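You operate a simulated robot arm through the tools that you are given. There is no shell and no other tool.

You run a simulated two-armed robot. Do the job below in one go: nothing can be reset, and whatever is moved stays where it is left.

JOB
Fill the uncapped jar to its black line at the filler and bring the carriage back to load.
Fine: every stroke with the dose dial on 40 g, jar riding in the carriage, nothing spilt. Set down upright: jar with the green band. Where these are worked on the way, their far stop is far enough and under half their travel is too little: carriage.

The check looks at the end state, three seconds after you hand in, the way a careful person would. Anything else that was tipped, shoved, dropped, spilled or broken makes it a failure.

ROBOT AND FRAMES
Two 7-joint arms with fingered hands on one trunk that stands fixed in place. Base frame: the origin is at the foot of the trunk, x ahead of it, y to its left, z up; the work surface is at about z = 0.9. Readings come in m, degrees, newtons and seconds.
The left shoulder is at [0.07, 0.157, 1.439], the right one opposite. With the tool pointing down near the work surface each hand reaches from about 0.1 to 0.86 m from the base axis, measured 20 degrees to its own side. Payload 5 kg a hand.
Tool frame (each hand has its own): the origin (TCP) lies between the finger pads and is the grasp point; the fingertips stand 0.031 m ahead of it; z points along the fingers, y is the line along which they close. The gripper opens to 0.156 m; its body begins 0.088 m behind the TCP. The gripper is a hand of 4 fingers: y runs from the thumb to the fingers, the wrist lies at [0, 0, -0.249] in the tool frame, and closing takes about 1.5 s.
Orientation is told as [roll, pitch, yaw] about the base's x, y, z axes, in that order, counted from this pose: with the fingers straight down and closing along the base's y, the tool's x points along the base's -x, its y along +y and its z along -z.

CONTROLS
- The arms move only by the tool servo_tool. It takes "left_increments", "right_increments" or both (then of equal length, played together; a hand with none holds still); each is a list of rows, each a list of 7 numbers: the shift along the base's x, y, z in m, then the turn, a rotation vector about the base's x, y, z in degrees, then the gripper command, from -1 (fully open) to 1 (shut), values between in proportion. In form: [[x, y, z, ax, ay, az, claw], ...]. A call has 1 to 20 rows; each row shifts and turns the commanded pose from where the row before left it. A row lasts 0.2 s, in which the tool goes at most 0.05 m and 8.6 degrees; a call with a longer step from one row to the next is refused whole, and so is a gripper value outside its range. Where a pose cannot be reached the arm comes as near as it can. A force on the tool above 40 N (or 10 N above the force at the start of the call, whichever is more), or a blocked arm, ends the call early, and 0.2 s more pass. The fingers move at their own pace (about 0.108 m/s each) and stop on an object; they squeeze with about 29 N. The grip force told is the motor's: it shows also when the fingers shut on nothing. Time passes only in rows, and 0.2 s behind the last, so rows that do not move let the fingers close. It gives the time, the measured TCP pose, the force on the tool (base axes), the opening and the grip force at its end, in the units of the frame above (readings bear some noise), with the torque about the TCP (base axes, N m) and any sound that the robot's microphone picked up.
- Cameras (640 x 400 px; columns grow to the right, rows downward): "scene" is now at [0.1345, 0.0021, 1.6565]; the picture's right is [0.01, -1.00, -0.00], its down [-0.69, -0.01, -0.72] and it looks along [0.72, 0.01, -0.69] (base axes); focal length 214 px, centre (320, 200). "left" rides on the left gripper at [-0.072, 0.002, -0.111] in its tool frame; the picture's right is [-0.02, -1.00, 0.00], its down [0.84, -0.02, -0.54] and it looks along [0.54, -0.01, 0.84] (tool axes); focal length 234 px, centre (320, 200). "right" rides on the right gripper at [0.072, 0.002, -0.111] in its tool frame; the picture's right is [-0.02, 1.00, 0.00], its down [-0.84, -0.02, -0.54] and it looks along [-0.54, -0.01, 0.84] (tool axes); focal length 234 px, centre (320, 200). There is no depth. A picture from a camera that has moved, and an enlarged one, comes with that camera's place and axes in the base frame and with its lens.
- grab_frame(camera): a new picture of that camera. The clock stands still meanwhile.
- raise_lower(by): slides the trunk up (or, below 0, down) by that many m; the arms and the scene camera ride with it, the base frame stays. It gives what a move gives, with no picture.
- hand_shape(shape, hand): the hand has 4 fingers and takes this shape, open, in about a second: jaw (thumb against the fingers, like two jaws); tri (thumb and two fingers); tip (a fingertip pinch); poke (one finger out to press); point (the index stretched); flat (the hand flat); cup (the hand cupped); fist (a fist). The gripper value then closes the fingers along that shape, each until it touches; the sizes above hold for jaw. It gives what a move gives, with no picture.
- pan_tilt(pan, tilt): turns the head with the scene camera to pan (to the left, within 86 degrees either way) and tilt (down, from -29 to 69), counted from straight ahead of the robot. It gives what a move gives.
- enlarge(camera, box): a new picture of the part [left, top, right, bottom] of that camera's present view, enlarged. The clock stands still meanwhile.
- sign_off(): hands the job in; it is judged then, once.

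Places have to be worked out from the pictures, the camera data and where the tool is seen. Open the grippers and draw the arms clear of the work before you hand the job in, unless the task says otherwise.

The tools are called after ">>>" as name(argument=value, ...) on one line, values as JSON. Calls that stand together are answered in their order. servo_tool: Moves the arms, as the interface text tells. Its arguments: {"type":"object","properties":{"left_increments":{"type":"array"},"right_increments":{"type":"array"}},"required":[]} The other tools are called the same way: raise_lower (by) moves the trunk up or down; hand_shape (shape, hand) gives the hand a shape; pan_tilt (pan, tilt) turns the head that bears the scene camera; grab_frame (camera) takes a picture; enlarge (camera, box) takes an enlarged picture of a part of a camera's view; sign_off () hands the job in.

At the start:

```text
clock: 0.0
left_tool_pos: [0.4186, 0.3321, 1.4388]
left_tcp_rot: [0.0, 0.0, 0.0]
left_contact_force: [0.4, 1.1, 0.5]
left_wrist_torque: [0.03, 0.0, -0.02]
left_width: 0.1562
left_grasp_force: 0.0
left_shape: jaw
right_tool_pos: [0.6672, -0.1624, 1.3862]
right_tcp_rot: [0.1, 0.0, -0.1]
right_contact_force: [0.0, 0.1, 0.3]
right_wrist_torque: [-0.04, 0.05, 0.01]
right_width: 0.156
right_grasp_force: 0.0
right_shape: jaw
trunk travel left (down, up): [-0.825, 0.115]
head pan, tilt (commanded): [0.7, 43.7]
```

scene: 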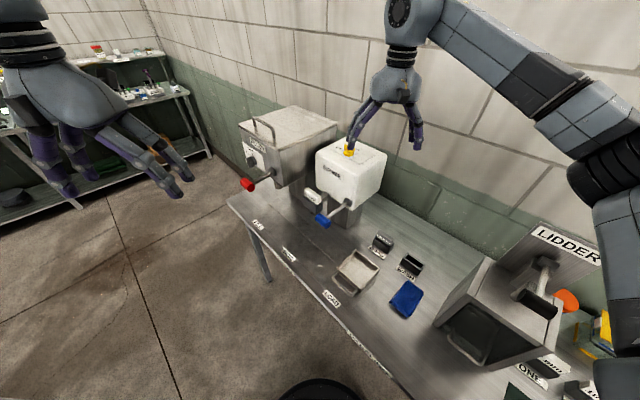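
right: 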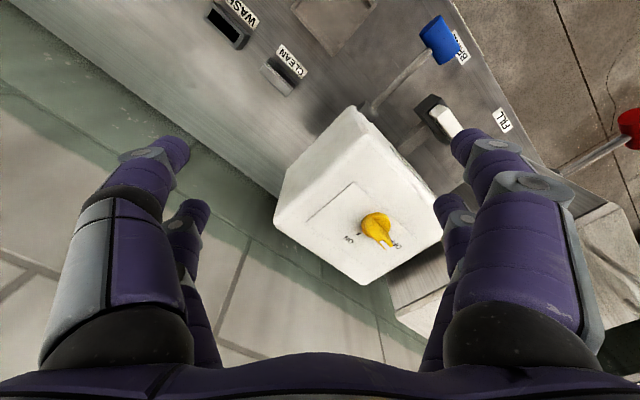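
left: 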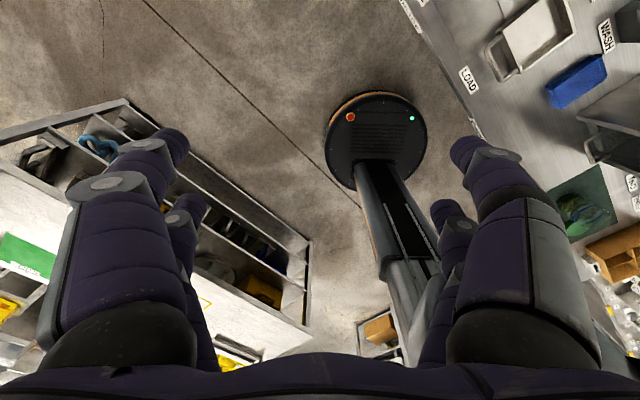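

I start by looking around the bench with the scene camera before moving anything.

>>> enlarge(camera="scene", box=[220, 90, 460, 240])

>>> enlarge(camera="scene", box=[400, 210, 640, 400])

>>> enlarge(camera="scene", box=[220, 190, 440, 330])

>>> enlarge(camera="right", box=[180, 0, 640, 290])

```text
2.67 times, centred on (340, 165) of scene
camera zoom: at [0.1345, 0.0021, 1.6565], right [0.01, -1.0, 0.0], down [-0.69, -0.01, -0.72], along [0.72, 0.01, -0.69], focal length 572 px, centre (267, 293)
```

zoom: 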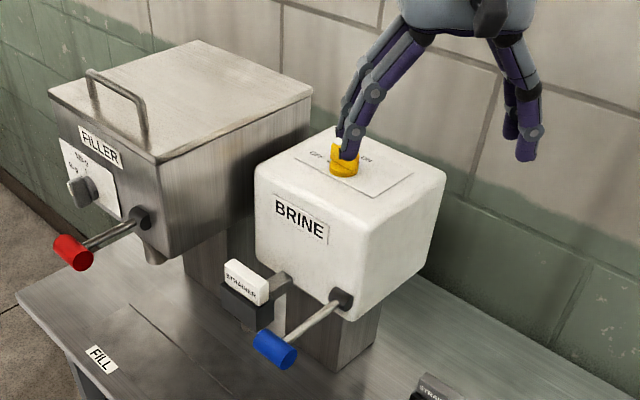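

```text
2.11 times, centred on (520, 305) of scene
camera zoom: at [0.1345, 0.0021, 1.6565], right [0.01, -1.0, 0.0], down [-0.69, -0.01, -0.72], along [0.72, 0.01, -0.69], focal length 452 px, centre (-101, -21)
```

zoom: 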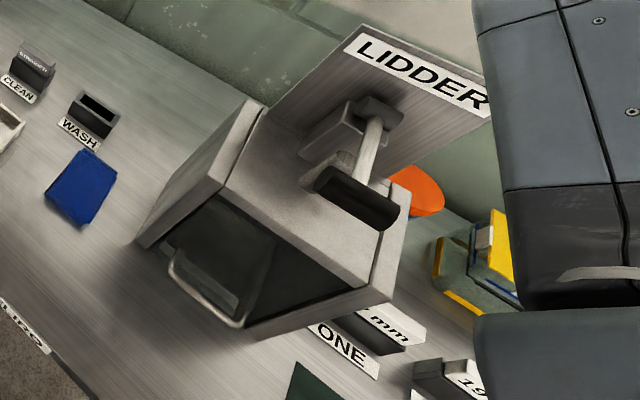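

```text
2.86 times, centred on (330, 260) of scene
camera zoom: at [0.1345, 0.0021, 1.6565], right [0.01, -1.0, 0.0], down [-0.69, -0.01, -0.72], along [0.72, 0.01, -0.69], focal length 613 px, centre (291, 29)
```

zoom: 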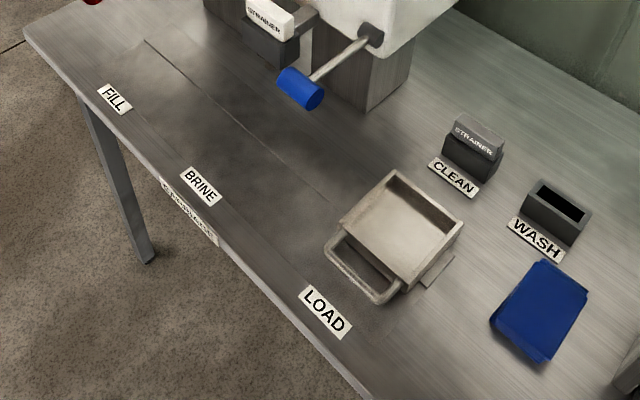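

```text
1.38 times, centred on (410, 145) of right
camera zoom: at [0.5939, -0.1601, 1.4975], right [0.02, 1.0, 0.0], down [0.84, -0.02, 0.54], along [0.54, -0.01, -0.84], focal length 323 px, centre (196, 276)
```

zoom: 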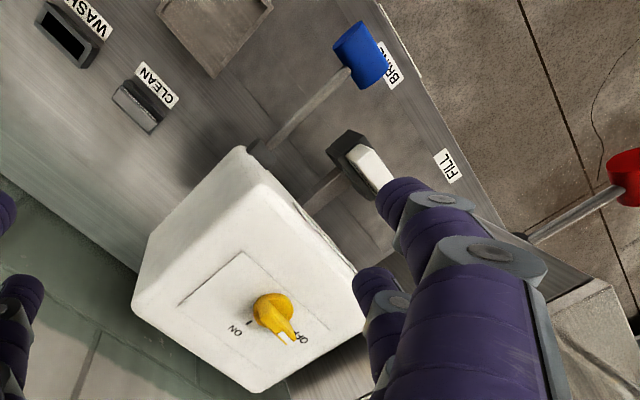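

The carriage sits at LOAD and is empty; FILLER and BRINE stand to the left of it, LIDDER to the right. I turn the head to find the jars.

>>> pan_tilt(pan=-50, tilt=50)

>>> grab_frame(camera="scene")

```text
clock: 1.2
left_tool_pos: [0.4173, 0.3332, 1.4384]
left_tcp_rot: [0.0, -0.1, 0.0]
left_contact_force: [0.2, 0.1, -0.1]
left_wrist_torque: [-0.02, -0.01, 0.02]
left_width: 0.1558
left_grasp_force: 0.0
left_shape: jaw
right_tool_pos: [0.6656, -0.1612, 1.3868]
right_tcp_rot: [0.0, 0.0, 0.1]
right_contact_force: [0.4, 0.5, -0.5]
right_wrist_torque: [0.0, 0.0, 0.03]
right_width: 0.1561
right_grasp_force: 0.1
right_shape: jaw
trunk travel left (down, up): [-0.825, 0.115]
head pan, tilt (commanded): [-50.0, 50.0]
```

```text
taken
camera scene: at [0.1017, -0.0576, 1.6477], right [-0.77, -0.64, 0.0], down [-0.49, 0.59, -0.64], along [0.41, -0.49, -0.77], focal length 214 px, centre (320, 200)
```

scene: 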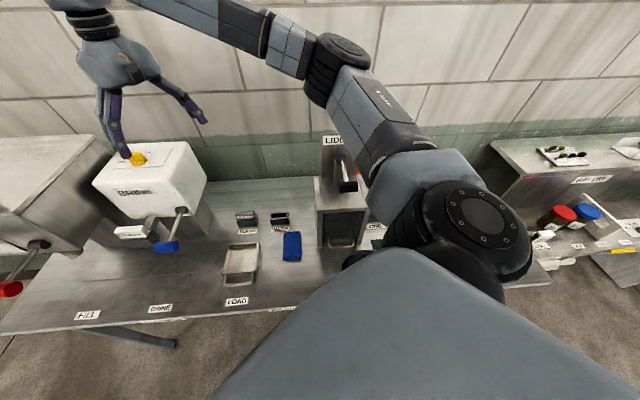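

The right arm blocks much of the view; there is another shelf at the right with capped things. I enlarge that part and also look further to the right.

>>> enlarge(camera="scene", box=[480, 120, 640, 290])

>>> enlarge(camera="scene", box=[200, 120, 400, 310])

>>> pan_tilt(pan=-80, tilt=50)

>>> grab_frame(camera="scene")

```text
2.35 times, centred on (560, 205) of scene
camera zoom: at [0.1017, -0.0576, 1.6477], right [-0.77, -0.64, 0.0], down [-0.49, 0.59, -0.64], along [0.41, -0.49, -0.77], focal length 505 px, centre (-245, 188)
```

zoom: 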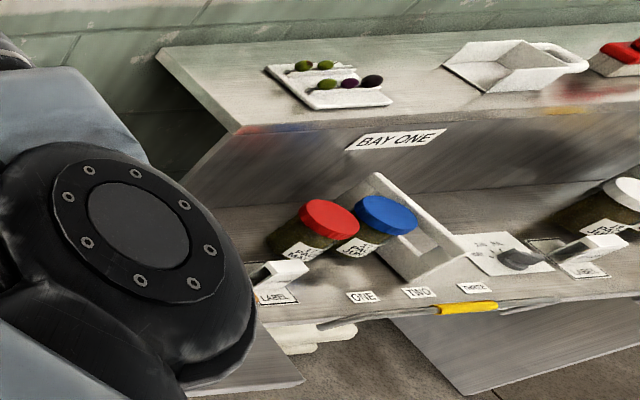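

```text
2.11 times, centred on (300, 215) of scene
camera zoom: at [0.1017, -0.0576, 1.6477], right [-0.77, -0.64, 0.0], down [-0.49, 0.59, -0.64], along [0.41, -0.49, -0.77], focal length 452 px, centre (362, 168)
```

zoom: 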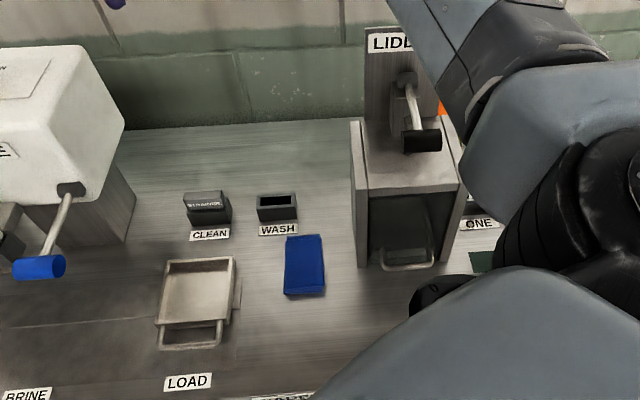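

```text
clock: 2.1
left_tool_pos: [0.4195, 0.3343, 1.4389]
left_tcp_rot: [0.0, 0.0, 0.0]
left_contact_force: [0.3, 0.3, -0.5]
left_wrist_torque: [0.01, 0.02, 0.0]
left_width: 0.1562
left_grasp_force: 0.1
left_shape: jaw
right_tool_pos: [0.6658, -0.1615, 1.3855]
right_tcp_rot: [0.0, 0.0, 0.0]
right_contact_force: [-0.4, 0.8, -0.3]
right_wrist_torque: [0.02, 0.0, -0.02]
right_width: 0.1559
right_grasp_force: 0.1
right_shape: jaw
trunk travel left (down, up): [-0.825, 0.115]
head pan, tilt (commanded): [-80.0, 50.0]
```

```text
taken
camera scene: at [0.0656, -0.0744, 1.6477], right [-0.98, -0.17, 0.0], down [-0.13, 0.75, -0.64], along [0.11, -0.63, -0.77], focal length 214 px, centre (320, 200)
```

scene: 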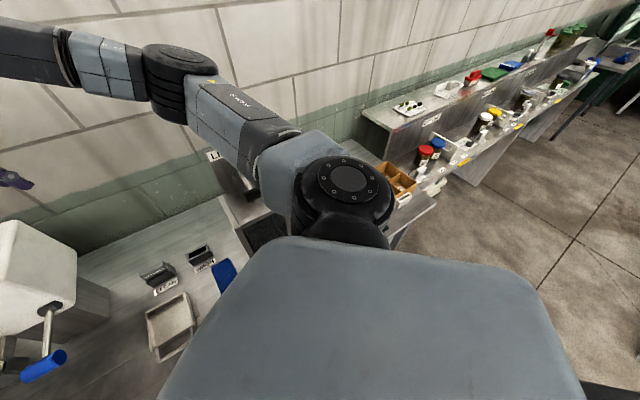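

The right arm's shoulder hides the right end of the bench; the left wrist camera sees that spot from the other side, so I enlarge its view there.

>>> enlarge(camera="left", box=[480, 0, 640, 300])

>>> enlarge(camera="left", box=[520, 150, 640, 300])

```text
1.33 times, centred on (560, 150) of left
camera zoom: at [0.4914, 0.3353, 1.5498], right [0.02, -1.0, 0.0], down [-0.84, -0.02, 0.54], along [-0.54, -0.01, -0.84], focal length 312 px, centre (0, 267)
```

zoom: 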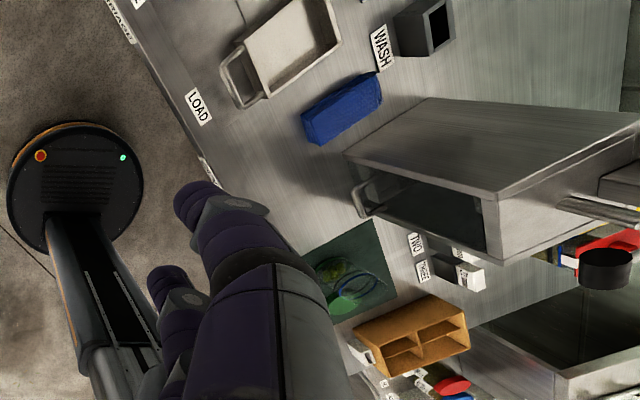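

```text
2.67 times, centred on (580, 225) of left
camera zoom: at [0.4914, 0.3353, 1.5498], right [0.02, -1.0, 0.0], down [-0.84, -0.02, 0.54], along [-0.54, -0.01, -0.84], focal length 624 px, centre (-373, 133)
```

zoom: 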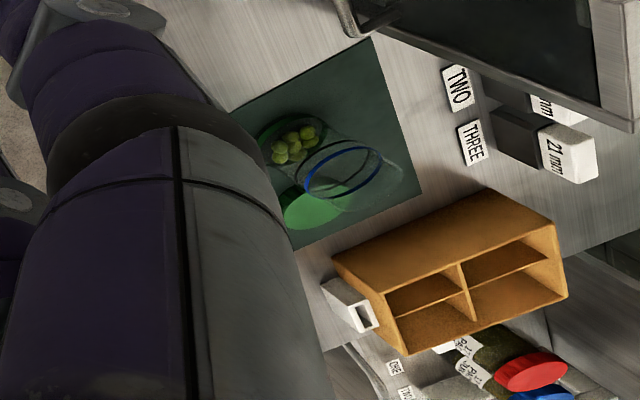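

The left wrist camera shows a green mat at about (0.08, -0.56) with jars on it, right of the LIDDER. I draw the right hand back over the front of the bench and then toward the mat, high up, to see it with its own camera.

>>> servo_tool(right_increments=[[-0.04, 0, 0.02, 0, 0, 0, -1], [-0.045, 0, 0.015, 0, 0, 0, -1], [-0.045, 0, 0.01, 0, 0, 0, -1], [-0.045, -0.01, 0, 0, 0, 0, -1], [-0.045, -0.02, 0, 0, 0, 0, -1], [-0.04, -0.025, 0, 0, 0, 0, -1], [-0.04, -0.03, 0, 0, 0, 0, -1], [-0.03, -0.035, 0, 0, 0, 0, -1], [-0.03, -0.035, 0, 0, 0, 0, -1], [-0.03, -0.035, 0, 0, 0, 0, -1], [-0.03, -0.035, 0, 0, 0, 0, -1]])

>>> grab_frame(camera="right")

>>> grab_frame(camera="scene")

```text
clock: 4.5
left_tool_pos: [0.4132, 0.3326, 1.4404]
left_tcp_rot: [0.0, -0.2, 0.1]
left_contact_force: [-1.4, 0.1, -0.1]
left_wrist_torque: [-0.01, -0.04, 0.0]
left_width: 0.1555
left_grasp_force: 0.0
left_shape: jaw
right_tool_pos: [0.3176, -0.2769, 1.4181]
right_tcp_rot: [2.5, -0.2, 1.5]
right_contact_force: [-0.3, -0.6, 1.0]
right_wrist_torque: [-0.02, -0.06, -0.03]
right_width: 0.1556
right_grasp_force: 0.1
right_shape: jaw
right hand out of reach, approached as far as the arm can: row 8, 9, 10, 11
trunk travel left (down, up): [-0.825, 0.115]
head pan, tilt (commanded): [-80.0, 50.0]
```

```text
taken
camera right: at [0.2454, -0.2824, 1.529], right [0.0, 1.0, 0.04], down [0.84, -0.02, 0.55], along [0.55, 0.04, -0.84], focal length 234 px, centre (320, 200)
```

right: 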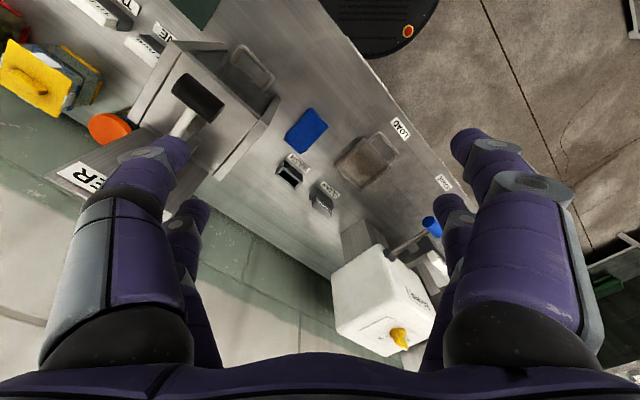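

```text
taken
camera scene: at [0.0599, -0.0746, 1.6478], right [-0.98, -0.17, 0.0], down [-0.13, 0.75, -0.64], along [0.11, -0.63, -0.77], focal length 214 px, centre (320, 200)
```

scene: 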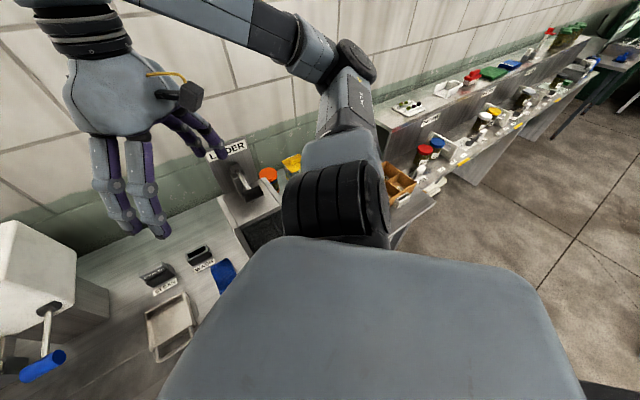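

The right hand bumped against its inner reach limit; further out to the side and lower it should reach. I continue toward the mat.

>>> servo_tool(right_increments=[[0, -0.04, -0.01, 0, 0, 0, -1], [0, -0.04, -0.01, 0, 0, 0, -1], [-0.01, -0.04, -0.01, 0, 0, 0, -1], [-0.03, -0.03, -0.01, 0, 0, 0, -1], [-0.04, -0.02, -0.01, 0, 0, 0, -1], [-0.04, -0.01, -0.01, 0, 0, 0, -1]])

>>> grab_frame(camera="right")

>>> grab_frame(camera="scene")

```text
clock: 6.1
left_tool_pos: [0.4207, 0.3353, 1.4376]
left_tcp_rot: [-0.1, 0.2, 0.0]
left_contact_force: [-0.1, -0.8, -0.9]
left_wrist_torque: [0.0, 0.02, 0.03]
left_width: 0.1557
left_grasp_force: 0.2
left_shape: jaw
right_tool_pos: [0.2675, -0.4128, 1.4272]
right_tcp_rot: [-0.3, -22.9, 0.1]
right_contact_force: [0.6, -0.7, 0.0]
right_wrist_torque: [0.01, 0.05, 0.0]
right_width: 0.1558
right_grasp_force: 0.0
right_shape: jaw
right hand out of reach, approached as far as the arm can: row 1, 2, 3
trunk travel left (down, up): [-0.825, 0.115]
head pan, tilt (commanded): [-80.0, 50.0]
stopped in row 6 (right hand): the arm was blocked; the commanded pose is now the measured one
```

```text
taken
camera right: at [0.1569, -0.4105, 1.5015], right [0.02, 1.0, 0.01], down [0.56, -0.02, 0.83], along [0.83, -0.01, -0.56], focal length 234 px, centre (320, 200)
```

right: 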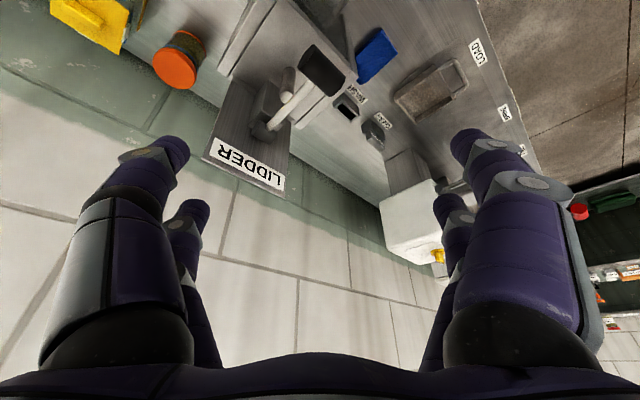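

```text
taken
camera scene: at [0.0687, -0.0728, 1.6476], right [-0.98, -0.17, 0.0], down [-0.13, 0.75, -0.64], along [0.11, -0.63, -0.77], focal length 214 px, centre (320, 200)
```

scene: 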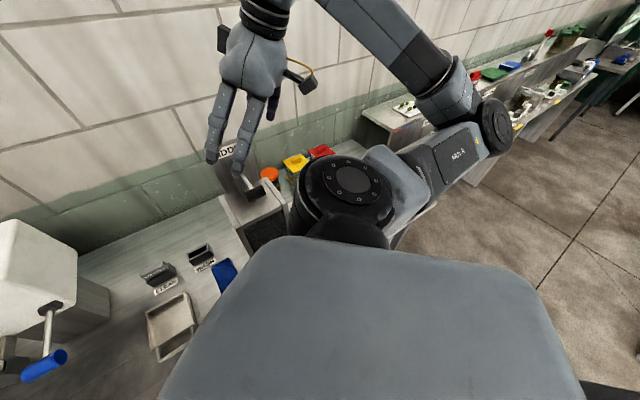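

The right arm hit its fold limit and tilted; the LIDDER lever tip works out to about (0.295, -0.41, 1.23), so I stay above it. I level the hand, carry it outward to the right and yaw it so its camera faces the mat.

>>> servo_tool(right_increments=[[-0.01, -0.04, 0, 0, 7.7, 0, -1], [-0.02, -0.04, 0, 0, 7.6, 0, -1], [-0.03, -0.03, -0.005, 0, 7.6, 0, -1], [-0.03, -0.02, -0.005, 0, 0, -8.5, -1], [-0.03, -0.01, -0.01, 0, 0, -8.5, -1], [-0.02, 0, -0.01, 0, 0, -8.5, -1], [-0.01, 0, -0.01, 0, 0, -8.5, -1], [-0.01, 0, -0.01, 0, 0, -8.5, -1], [0, 0, 0, 0, 0, -8.5, -1], [0, 0, 0, 0, 0, -8.5, -1], [0, 0, 0, 0, 0, -8.5, -1], [0, 0, 0, 0, 0, -8.5, -1], [0, 0, 0, 0, 0, -8.5, -1]])

>>> grab_frame(camera="right")

```text
clock: 8.9
left_tool_pos: [0.4182, 0.3333, 1.4378]
left_tcp_rot: [0.0, 0.0, 0.0]
left_contact_force: [-0.3, -0.6, -0.3]
left_wrist_torque: [0.03, 0.0, 0.0]
left_width: 0.1556
left_grasp_force: 0.1
left_shape: jaw
right_tool_pos: [0.1541, -0.5681, 1.3775]
right_tcp_rot: [-0.2, -0.1, -85.0]
right_contact_force: [-0.3, 0.2, -0.8]
right_wrist_torque: [-0.03, 0.0, 0.05]
right_width: 0.1558
right_grasp_force: 0.1
right_shape: jaw
right hand out of reach, approached as far as the arm can: row 5, 6, 7, 8
trunk travel left (down, up): [-0.825, 0.115]
head pan, tilt (commanded): [-80.0, 50.0]
```

```text
taken
camera right: at [0.15, -0.4959, 1.489], right [1.0, 0.06, 0.0], down [0.05, -0.84, 0.55], along [0.03, -0.55, -0.84], focal length 234 px, centre (320, 200)
```

right: 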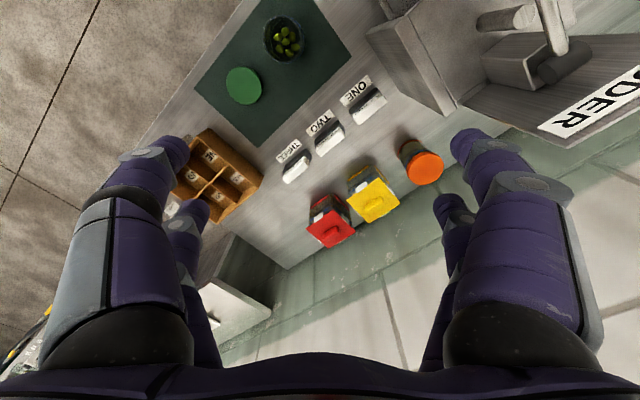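

Now the mat is visible: a jar with olives and a green lid lying beside it. I enlarge to see details.

>>> enlarge(camera="right", box=[190, 0, 360, 150])

>>> enlarge(camera="right", box=[160, 60, 460, 260])

```text
2.67 times, centred on (275, 75) of right
camera zoom: at [0.15, -0.4959, 1.489], right [1.0, 0.06, 0.0], down [0.05, -0.84, 0.55], along [0.03, -0.55, -0.84], focal length 624 px, centre (440, 533)
```

zoom: 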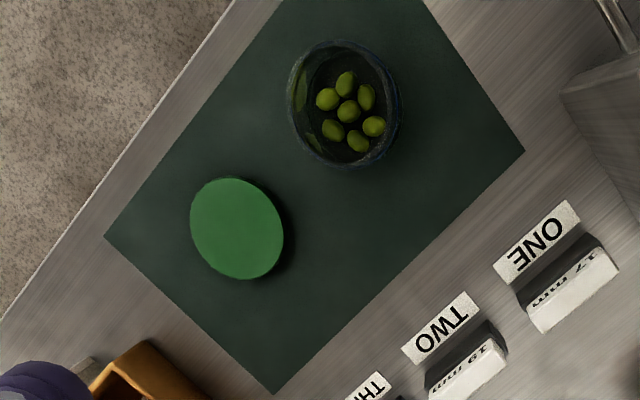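

```text
2.00 times, centred on (310, 160) of right
camera zoom: at [0.15, -0.4959, 1.489], right [1.0, 0.06, 0.0], down [0.05, -0.84, 0.55], along [0.03, -0.55, -0.84], focal length 468 px, centre (340, 280)
```

zoom: 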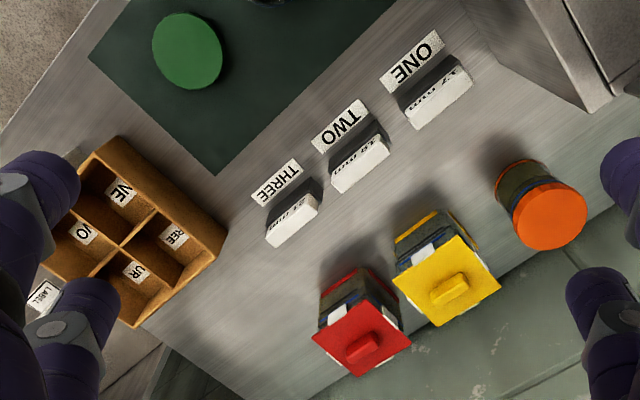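

The uncapped jar stands on the mat near (0.08, -0.49). I zoom in from the left wrist camera to see its side, line and band.

>>> enlarge(camera="left", box=[565, 170, 635, 220])

>>> enlarge(camera="right", box=[255, 5, 315, 50])

```text
8.00 times, centred on (600, 195) of left
camera zoom: at [0.4912, 0.3354, 1.55], right [0.02, -1.0, 0.0], down [-0.84, -0.02, 0.54], along [-0.54, -0.01, -0.84], focal length 1873 px, centre (-1920, 240)
```

zoom: 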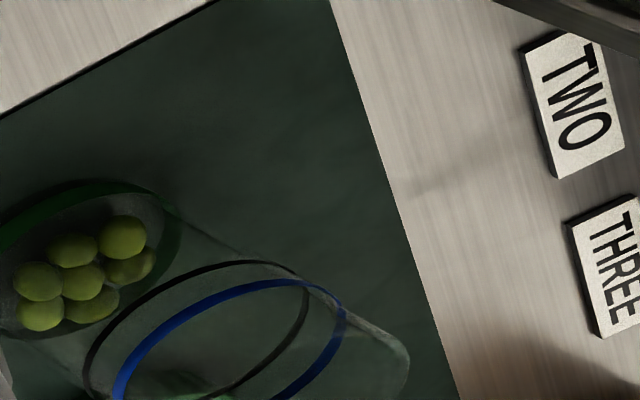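

```text
8.89 times, centred on (285, 28) of right
camera zoom: at [0.15, -0.4959, 1.489], right [1.0, 0.06, 0.0], down [0.05, -0.84, 0.55], along [0.03, -0.55, -0.84], focal length 2082 px, centre (631, 1733)
```

zoom: 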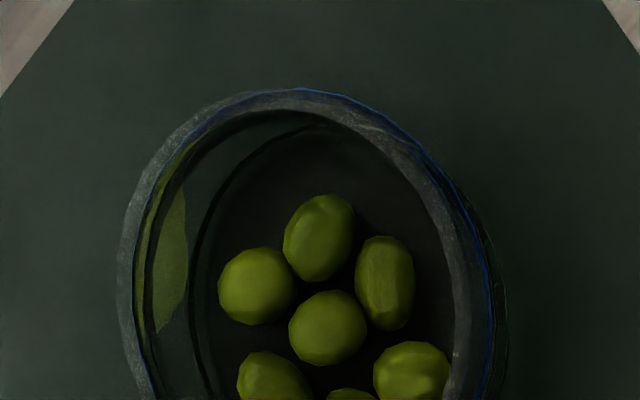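

>>> enlarge(camera="left", box=[555, 180, 635, 230])

```text
8.00 times, centred on (595, 205) of left
camera zoom: at [0.4912, 0.3354, 1.55], right [0.02, -1.0, 0.0], down [-0.84, -0.02, 0.54], along [-0.54, -0.01, -0.84], focal length 1873 px, centre (-1880, 160)
```

zoom: 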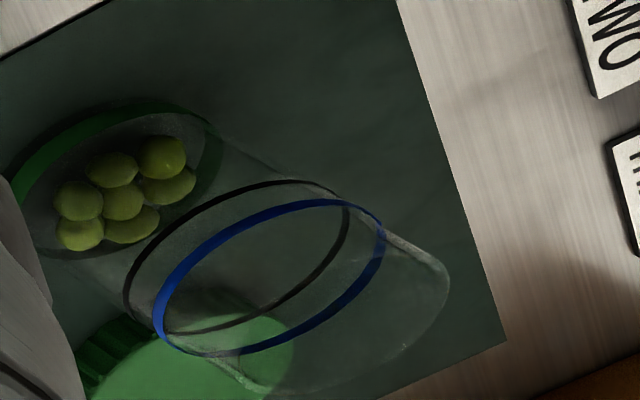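

The uncapped jar itself bears the green band at its base, with the black line about 6 cm up and the blue one above it. Now I turn the head to the filler to read the dose dial and the levers.

>>> pan_tilt(pan=20, tilt=30)

>>> grab_frame(camera="scene")

```text
clock: 10.7
left_tool_pos: [0.4171, 0.3327, 1.4389]
left_tcp_rot: [0.0, 0.1, 0.0]
left_contact_force: [-0.5, -0.2, 0.1]
left_wrist_torque: [0.01, -0.05, -0.04]
left_width: 0.1557
left_grasp_force: 0.2
left_shape: jaw
right_tool_pos: [0.1543, -0.5694, 1.3773]
right_tcp_rot: [-0.1, -0.2, -84.8]
right_contact_force: [-0.2, 0.5, 0.6]
right_wrist_torque: [0.03, -0.02, 0.01]
right_width: 0.1561
right_grasp_force: 0.0
right_shape: jaw
trunk travel left (down, up): [-0.825, 0.115]
head pan, tilt (commanded): [20.0, 30.0]
```

```text
taken
camera scene: at [0.137, 0.032, 1.6772], right [0.34, -0.94, 0.0], down [-0.47, -0.17, -0.87], along [0.81, 0.3, -0.5], focal length 214 px, centre (320, 200)
```

scene: 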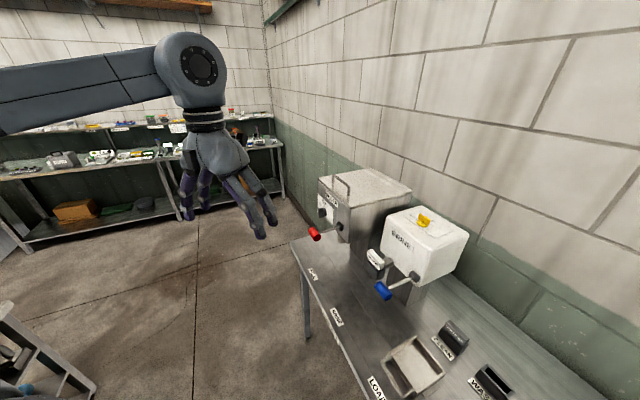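

>>> enlarge(camera="scene", box=[290, 160, 430, 260])

>>> enlarge(camera="scene", box=[312, 180, 360, 245])

>>> enlarge(camera="scene", box=[290, 250, 460, 400])

```text
4.00 times, centred on (360, 210) of scene
camera zoom: at [0.137, 0.032, 1.6772], right [0.34, -0.94, 0.0], down [-0.47, -0.17, -0.87], along [0.81, 0.3, -0.5], focal length 858 px, centre (160, 160)
```

zoom: 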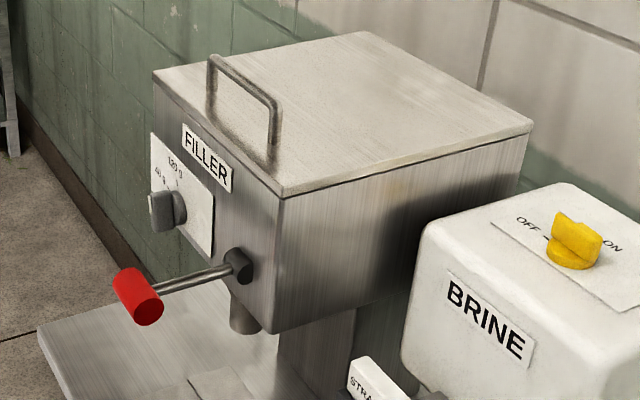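

```text
6.15 times, centred on (336, 212) of scene
camera zoom: at [0.137, 0.032, 1.6772], right [0.34, -0.94, 0.0], down [-0.47, -0.17, -0.87], along [0.81, 0.3, -0.5], focal length 1320 px, centre (222, 123)
```

zoom: 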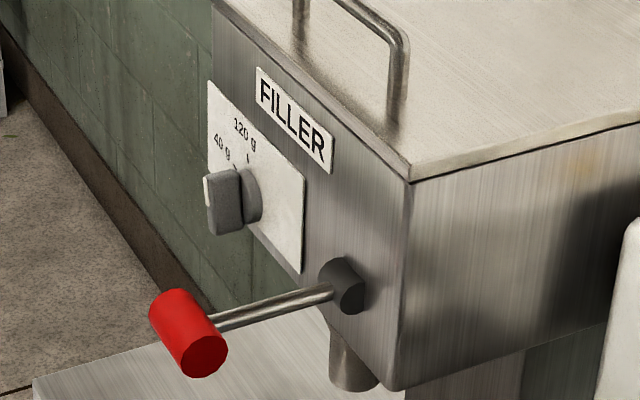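

```text
2.67 times, centred on (375, 325) of scene
camera zoom: at [0.137, 0.032, 1.6772], right [0.34, -0.94, 0.0], down [-0.47, -0.17, -0.87], along [0.81, 0.3, -0.5], focal length 572 px, centre (173, -133)
```

zoom: 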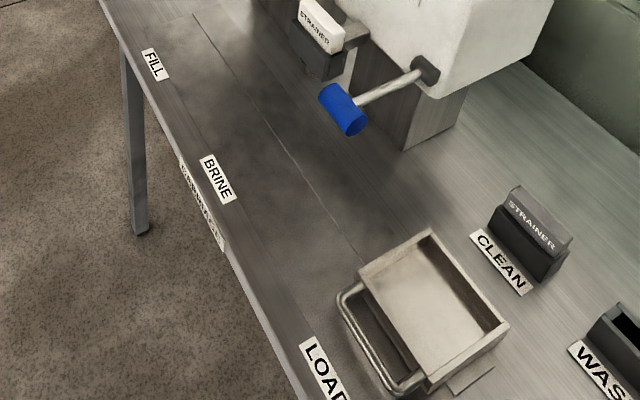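

The dial plate shows "40 g" and "120 g" with tick marks but I cannot read the pointer from here. I bring the left hand around (yaw toward the filler front) so its camera faces the filler.

>>> servo_tool(left_increments=[[0, 0.02, -0.02, 0, 0, 8.5, -1], [0, 0.02, -0.02, 0, 0, 8.5, -1], [0, 0.02, -0.02, 0, 0, 8.5, -1], [0, 0.02, -0.02, 0, 0, 8.5, -1], [0, 0.02, -0.02, 0, 0, 8.5, -1], [0, 0.02, -0.02, 0, 0, 8.5, -1], [0, 0.02, 0, 0, 0, 8.5, -1], [0, 0.02, 0, 0, 0, 8.5, -1], [0, 0, 0, 0, 0, 8.5, -1], [0, 0, 0, 0, 0, 8.5, -1], [0, 0, 0, 0, 0, 8.5, -1], [0, 0, 0, 0, 0, 8.5, -1], [0, 0, 0, 0, 0, 8.5, -1], [0, 0, 0, 0, 0, 8.5, -1], [0, 0, 0, 0, 0, 8.5, -1], [0, 0, 0, 0, 0, 7.5, -1]])

>>> grab_frame(camera="left")

>>> grab_frame(camera="scene")

```text
clock: 14.1
left_tool_pos: [0.4184, 0.4938, 1.319]
left_tcp_rot: [0.1, 0.0, 135.1]
left_contact_force: [-0.2, -0.2, 0.8]
left_wrist_torque: [0.03, -0.01, -0.01]
left_width: 0.1561
left_grasp_force: 0.0
left_shape: jaw
right_tool_pos: [0.154, -0.5693, 1.3777]
right_tcp_rot: [-0.1, -0.1, -85.0]
right_contact_force: [0.8, -0.9, -0.2]
right_wrist_torque: [-0.02, 0.02, -0.04]
right_width: 0.1562
right_grasp_force: 0.0
right_shape: jaw
trunk travel left (down, up): [-0.825, 0.115]
head pan, tilt (commanded): [20.0, 30.0]
```

```text
taken
camera left: at [0.3664, 0.5429, 1.4302], right [0.69, 0.73, 0.0], down [0.61, -0.58, 0.54], along [0.4, -0.37, -0.84], focal length 234 px, centre (320, 200)
```

left: 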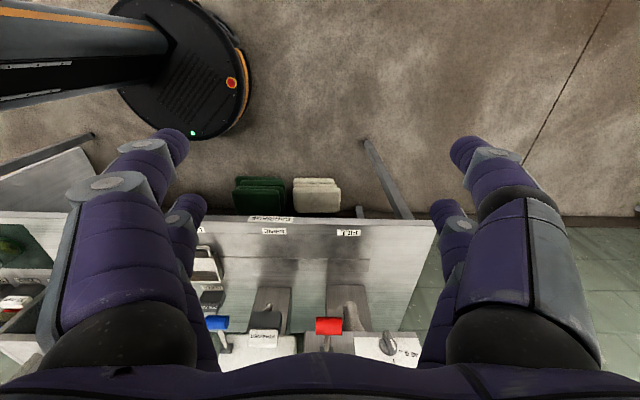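

```text
taken
camera scene: at [0.1369, 0.0317, 1.6772], right [0.34, -0.94, 0.0], down [-0.47, -0.17, -0.87], along [0.81, 0.3, -0.5], focal length 214 px, centre (320, 200)
```

scene: 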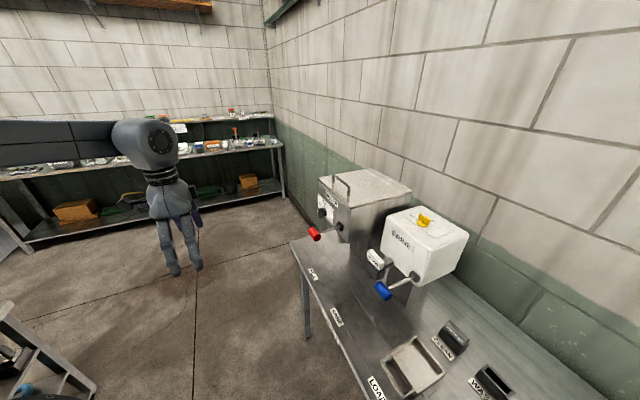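

The yaw worked and the camera now faces the filler (picture is upside down). I tilt the hand 45° toward the filler and shift it closer to read the dial.

>>> servo_tool(left_increments=[[0.02, 0, -0.01, -5.5, -5.5, 0, -1], [0.02, 0, -0.01, -5.5, -5.5, 0, -1], [0.02, 0, -0.01, -5.5, -5.5, 0, -1], [0.02, 0, -0.01, -5.5, -5.5, 0, -1], [0.02, 0, -0.01, -5.5, -5.5, 0, -1], [0.02, 0, 0, -4.3, -4.3, 0, -1], [0.02, 0, 0, 0, 0, 0, -1]])

>>> grab_frame(camera="left")

```text
clock: 15.7
left_tool_pos: [0.5593, 0.4945, 1.2675]
left_tcp_rot: [0.0, 45.1, 135.1]
left_contact_force: [-0.3, 0.7, -0.7]
left_wrist_torque: [-0.02, 0.03, -0.04]
left_width: 0.1556
left_grasp_force: 0.1
left_shape: jaw
right_tool_pos: [0.156, -0.5686, 1.3775]
right_tcp_rot: [-0.1, -0.2, -84.9]
right_contact_force: [0.4, 0.4, 0.0]
right_wrist_torque: [0.01, 0.01, 0.01]
right_width: 0.1559
right_grasp_force: 0.0
right_shape: jaw
trunk travel left (down, up): [-0.825, 0.115]
head pan, tilt (commanded): [20.0, 30.0]
```

```text
taken
camera left: at [0.4679, 0.5842, 1.295], right [0.69, 0.72, -0.02], down [0.16, -0.13, 0.98], along [0.7, -0.68, -0.21], focal length 234 px, centre (320, 200)
```

left: 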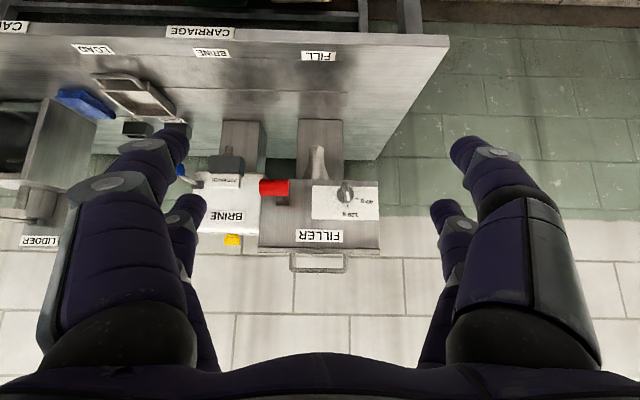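

>>> enlarge(camera="left", box=[220, 110, 400, 280])

>>> enlarge(camera="left", box=[300, 170, 390, 230])

>>> enlarge(camera="left", box=[60, 10, 360, 150])

```text
2.35 times, centred on (310, 195) of left
camera zoom: at [0.4679, 0.5842, 1.295], right [0.69, 0.72, -0.02], down [0.16, -0.13, 0.98], along [0.7, -0.68, -0.21], focal length 551 px, centre (344, 212)
```

zoom: 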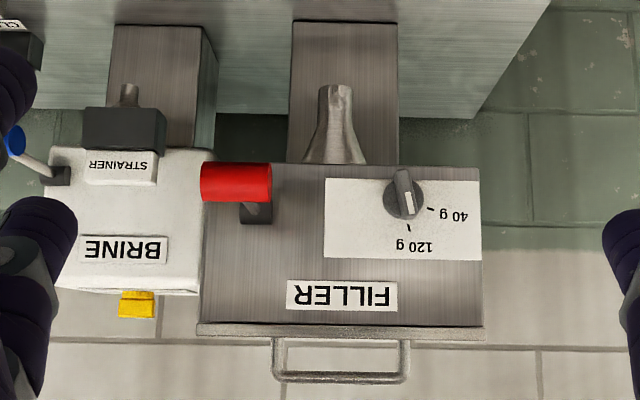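

```text
6.67 times, centred on (345, 200) of left
camera zoom: at [0.4679, 0.5842, 1.295], right [0.69, 0.72, -0.02], down [0.16, -0.13, 0.98], along [0.7, -0.68, -0.21], focal length 1561 px, centre (153, 200)
```

zoom: 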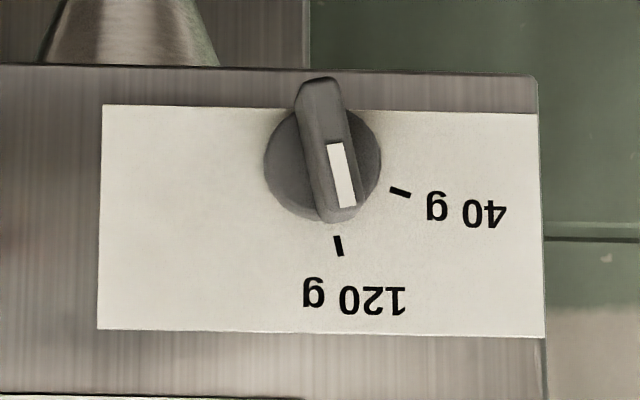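

```text
2.13 times, centred on (210, 80) of left
camera zoom: at [0.4679, 0.5842, 1.295], right [0.69, 0.72, -0.02], down [0.16, -0.13, 0.98], along [0.7, -0.68, -0.21], focal length 500 px, centre (555, 456)
```

zoom: 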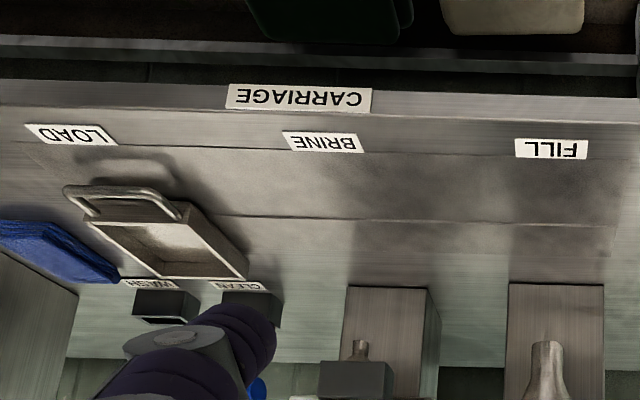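

The dial points at 120 g; 40 g lies about 60° to the FILL side (counter-clockwise seen from the front). Triangulating: knob at about (0.850, 0.287, 1.178), red lever tip (0.691, 0.258, 1.19), nozzle (0.848, 0.197, 1.04). Next I look closely at the carriage and its handle.

>>> enlarge(camera="left", box=[80, 50, 190, 130])

>>> pan_tilt(pan=0, tilt=50)

>>> grab_frame(camera="scene")

```text
5.00 times, centred on (135, 90) of left
camera zoom: at [0.4679, 0.5842, 1.295], right [0.69, 0.72, -0.02], down [0.16, -0.13, 0.98], along [0.7, -0.68, -0.21], focal length 1171 px, centre (1245, 750)
```

zoom: 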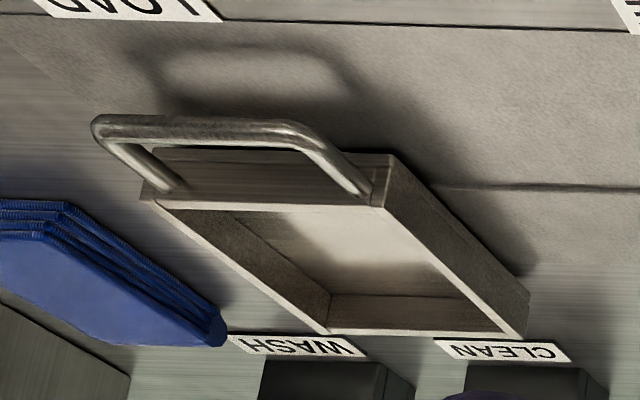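

```text
clock: 16.5
left_tool_pos: [0.5573, 0.4938, 1.268]
left_tcp_rot: [0.0, 45.0, 135.0]
left_contact_force: [0.0, -0.9, 0.7]
left_wrist_torque: [0.01, -0.01, 0.01]
left_width: 0.1558
left_grasp_force: 0.0
left_shape: jaw
right_tool_pos: [0.1546, -0.5694, 1.3773]
right_tcp_rot: [-0.2, -0.1, -84.9]
right_contact_force: [-1.0, -0.7, -0.2]
right_wrist_torque: [-0.03, -0.05, 0.01]
right_width: 0.1557
right_grasp_force: 0.1
right_shape: jaw
trunk travel left (down, up): [-0.825, 0.115]
head pan, tilt (commanded): [0.0, 50.0]
```

```text
taken
camera scene: at [0.1286, 0.0015, 1.6478], right [0.0, -1.0, 0.0], down [-0.77, 0.0, -0.64], along [0.64, 0.0, -0.77], focal length 214 px, centre (320, 200)
```

scene: 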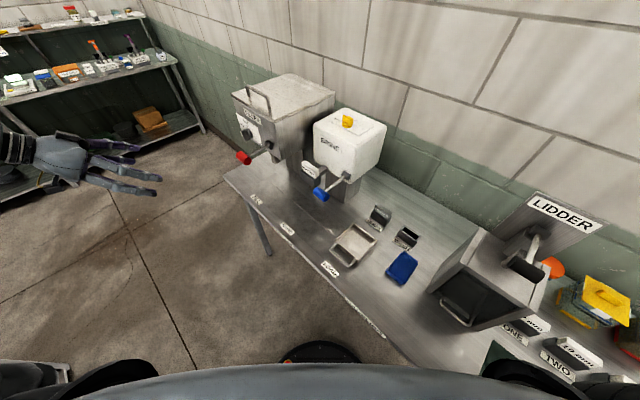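

>>> enlarge(camera="scene", box=[300, 200, 430, 290])

>>> enlarge(camera="scene", box=[320, 215, 390, 275])

```text
4.44 times, centred on (365, 245) of scene
camera zoom: at [0.1286, 0.0015, 1.6478], right [0.0, -1.0, 0.0], down [-0.77, 0.0, -0.64], along [0.64, 0.0, -0.77], focal length 953 px, centre (120, 0)
```

zoom: 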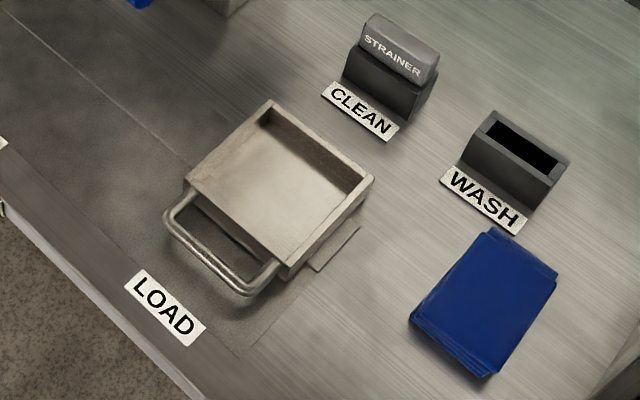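

```text
6.67 times, centred on (355, 245) of scene
camera zoom: at [0.1286, 0.0015, 1.6478], right [0.0, -1.0, 0.0], down [-0.77, 0.0, -0.64], along [0.64, 0.0, -0.77], focal length 1430 px, centre (87, -100)
```

zoom: 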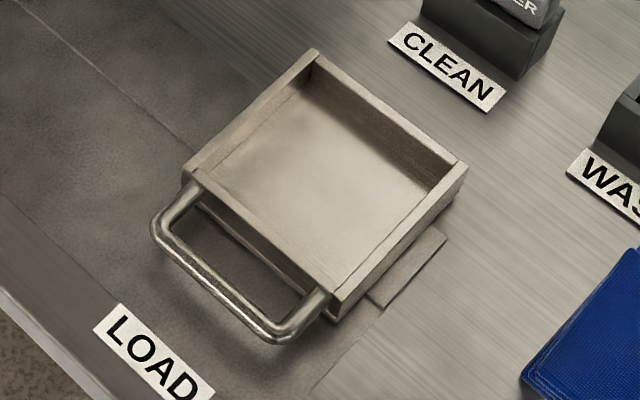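

The tray centre is about (0.535, -0.135), side ~0.114, rim z≈0.927; the handle bar lies at n≈0.38 and z≈0.922 (n = bench-normal coordinate). For the dial I want a fine pinch, so I try the "tip" shape on the left hand and look at how the fingers lie.

>>> hand_shape(shape="tip", hand="left")

>>> grab_frame(camera="left")

>>> grab_frame(camera="scene")

```text
clock: 17.4
left_tool_pos: [0.5583, 0.4941, 1.2676]
left_tcp_rot: [0.0, 45.0, 135.1]
left_contact_force: [-0.5, 0.3, -0.4]
left_wrist_torque: [0.02, -0.04, 0.0]
left_width: 0.1557
left_grasp_force: 0.0
left_shape: tip
right_tool_pos: [0.1535, -0.5697, 1.3785]
right_tcp_rot: [-0.1, -0.2, -84.9]
right_contact_force: [0.4, -0.2, 0.6]
right_wrist_torque: [0.0, -0.01, 0.02]
right_width: 0.1559
right_grasp_force: 0.0
right_shape: jaw
trunk travel left (down, up): [-0.825, 0.115]
head pan, tilt (commanded): [0.0, 50.0]
```

```text
taken
camera left: at [0.4663, 0.5842, 1.2958], right [0.69, 0.72, -0.02], down [0.16, -0.13, 0.98], along [0.7, -0.68, -0.21], focal length 234 px, centre (320, 200)
```

left: 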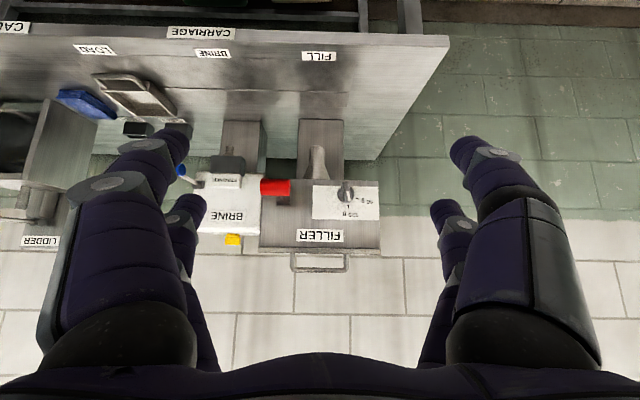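

```text
taken
camera scene: at [0.1291, 0.0013, 1.6477], right [0.0, -1.0, 0.0], down [-0.77, 0.0, -0.64], along [0.64, 0.0, -0.77], focal length 214 px, centre (320, 200)
```

scene: 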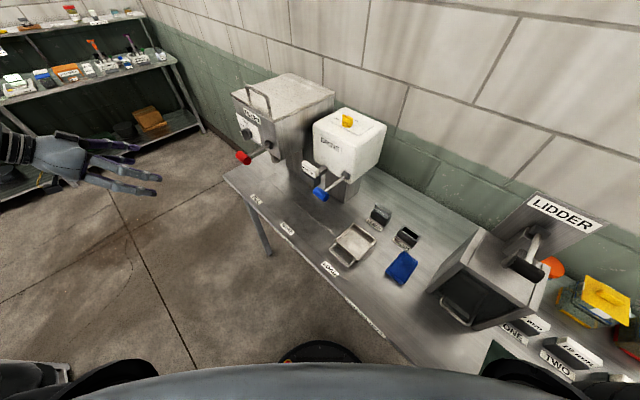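

The open tip shape looks like the jaw; I close it in free air to see which fingers move and where they meet.

>>> servo_tool(left_increments=[[0, 0, 0, 0, 0, 0, 0.8], [0, 0, 0, 0, 0, 0, 0.8], [0, 0, 0, 0, 0, 0, 0.8], [0, 0, 0, 0, 0, 0, 0.8], [0, 0, 0, 0, 0, 0, 0.8], [0, 0, 0, 0, 0, 0, 0.8], [0, 0, 0, 0, 0, 0, 0.8]])

>>> grab_frame(camera="left")

```text
clock: 19.0
left_tool_pos: [0.5576, 0.4943, 1.2678]
left_tcp_rot: [0.0, 45.0, 135.0]
left_contact_force: [-0.1, 0.4, 1.0]
left_wrist_torque: [0.03, -0.03, 0.03]
left_width: 0.0159
left_grasp_force: 0.1
left_shape: tip
right_tool_pos: [0.1551, -0.5688, 1.378]
right_tcp_rot: [-0.1, -0.2, -84.9]
right_contact_force: [-0.2, 0.1, 0.6]
right_wrist_torque: [-0.01, 0.0, 0.0]
right_width: 0.1557
right_grasp_force: 0.0
right_shape: jaw
trunk travel left (down, up): [-0.825, 0.115]
head pan, tilt (commanded): [0.0, 50.0]
```

```text
taken
camera left: at [0.4663, 0.5841, 1.2958], right [0.69, 0.72, -0.02], down [0.16, -0.13, 0.98], along [0.7, -0.68, -0.21], focal length 234 px, centre (320, 200)
```

left: 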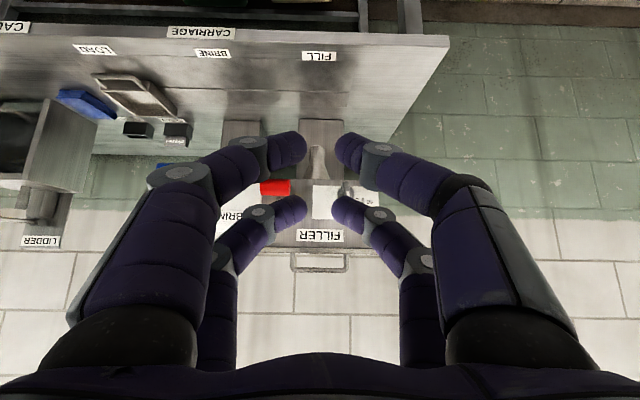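

The four fingertips meet in two pairs spaced ±2 cm, fine for gripping the 4 cm bar of the knob. I now point the left hand straight at the filler face, rolled to match the bar's lean, and stop about 8 cm short of the knob.

>>> servo_tool(left_increments=[[0.0253, -0.0145, -0.0115, -5.3, -5.3, 0, 0.3], [0.0253, -0.0145, -0.0115, -5.3, -5.3, 0, 0.3], [0.0253, -0.0145, -0.0115, -5.3, -5.3, 0, 0.3], [0.0253, -0.0145, -0.0115, -5.3, -5.3, 0, 0.3], [0.0253, -0.0145, -0.0115, -5.3, -5.3, 0, 0.3], [0.0253, -0.0145, -0.0115, -5.3, -5.3, 0, 0.3], [0.0253, -0.0145, -0.0115, -3.9, 3.9, 0, 0.3], [0.0253, -0.0145, -0.0115, -3.9, 3.9, 0, 0.3], [0, 0, 0, 0, 0, 0, 0.3]])

>>> grab_frame(camera="left")

>>> pan_tilt(pan=20, tilt=30)

>>> enlarge(camera="scene", box=[260, 150, 440, 270])

```text
clock: 21.0
left_tool_pos: [0.7619, 0.3769, 1.1782]
left_tcp_rot: [89.9, 78.9, -135.2]
left_contact_force: [-0.2, 0.4, -0.4]
left_wrist_torque: [0.01, 0.0, 0.0]
left_width: 0.0543
left_grasp_force: 0.0
left_shape: tip
right_tool_pos: [0.1538, -0.5689, 1.3782]
right_tcp_rot: [-0.1, -0.1, -84.8]
right_contact_force: [0.4, 0.7, -1.1]
right_wrist_torque: [0.01, -0.02, -0.03]
right_width: 0.1561
right_grasp_force: 0.0
right_shape: jaw
trunk travel left (down, up): [-0.825, 0.115]
head pan, tilt (commanded): [0.0, 50.0]
```

```text
taken
camera left: at [0.6726, 0.4448, 1.1076], right [0.69, 0.69, -0.22], down [-0.26, 0.51, 0.82], along [0.68, -0.51, 0.53], focal length 234 px, centre (320, 200)
```

left: 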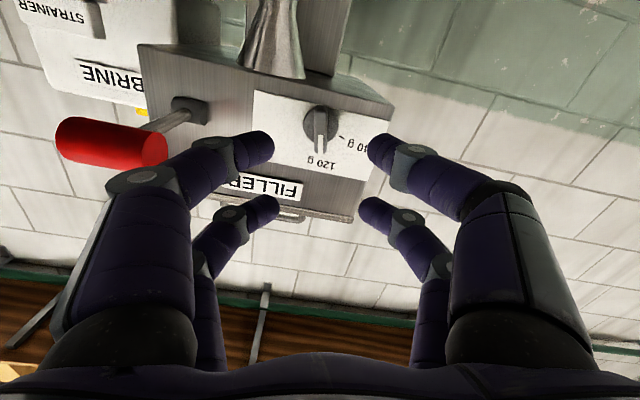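

```text
clock: 21.9
left_tool_pos: [0.7612, 0.3776, 1.1774]
left_tcp_rot: [89.6, 79.1, -135.3]
left_contact_force: [1.0, 0.7, 0.6]
left_wrist_torque: [-0.02, -0.01, 0.04]
left_width: 0.0543
left_grasp_force: 0.2
left_shape: tip
right_tool_pos: [0.1554, -0.5697, 1.3771]
right_tcp_rot: [-0.1, 0.0, -84.9]
right_contact_force: [-0.5, -0.5, 0.7]
right_wrist_torque: [0.0, 0.0, 0.0]
right_width: 0.1559
right_grasp_force: 0.1
right_shape: jaw
trunk travel left (down, up): [-0.825, 0.115]
head pan, tilt (commanded): [20.0, 30.0]
```

```text
3.33 times, centred on (350, 210) of scene
camera zoom: at [0.1369, 0.0321, 1.6771], right [0.34, -0.94, 0.0], down [-0.47, -0.17, -0.87], along [0.81, 0.3, -0.5], focal length 715 px, centre (220, 167)
```

zoom: 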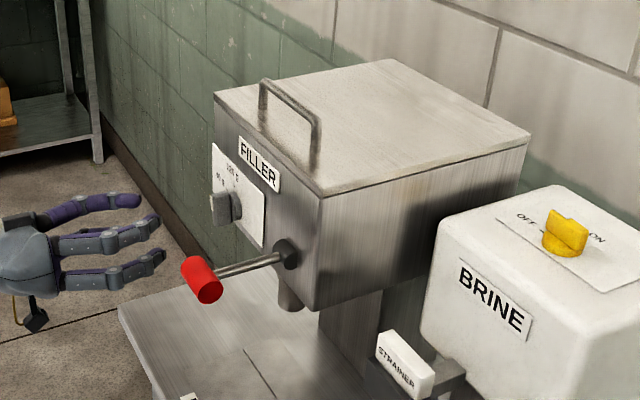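

The hand lines up with the knob horizontally; I enlarge its view to check the vertical alignment with the bar before advancing.

>>> enlarge(camera="left", box=[250, 80, 400, 220])

```text
2.86 times, centred on (325, 150) of left
camera zoom: at [0.6728, 0.4446, 1.1076], right [0.69, 0.69, -0.22], down [-0.26, 0.51, 0.82], along [0.68, -0.51, 0.53], focal length 669 px, centre (306, 343)
```

zoom: 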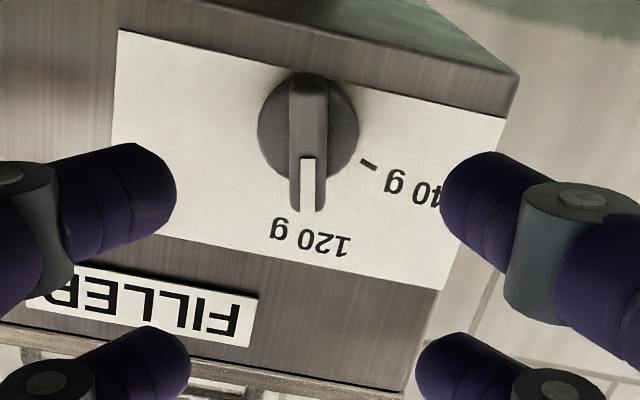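

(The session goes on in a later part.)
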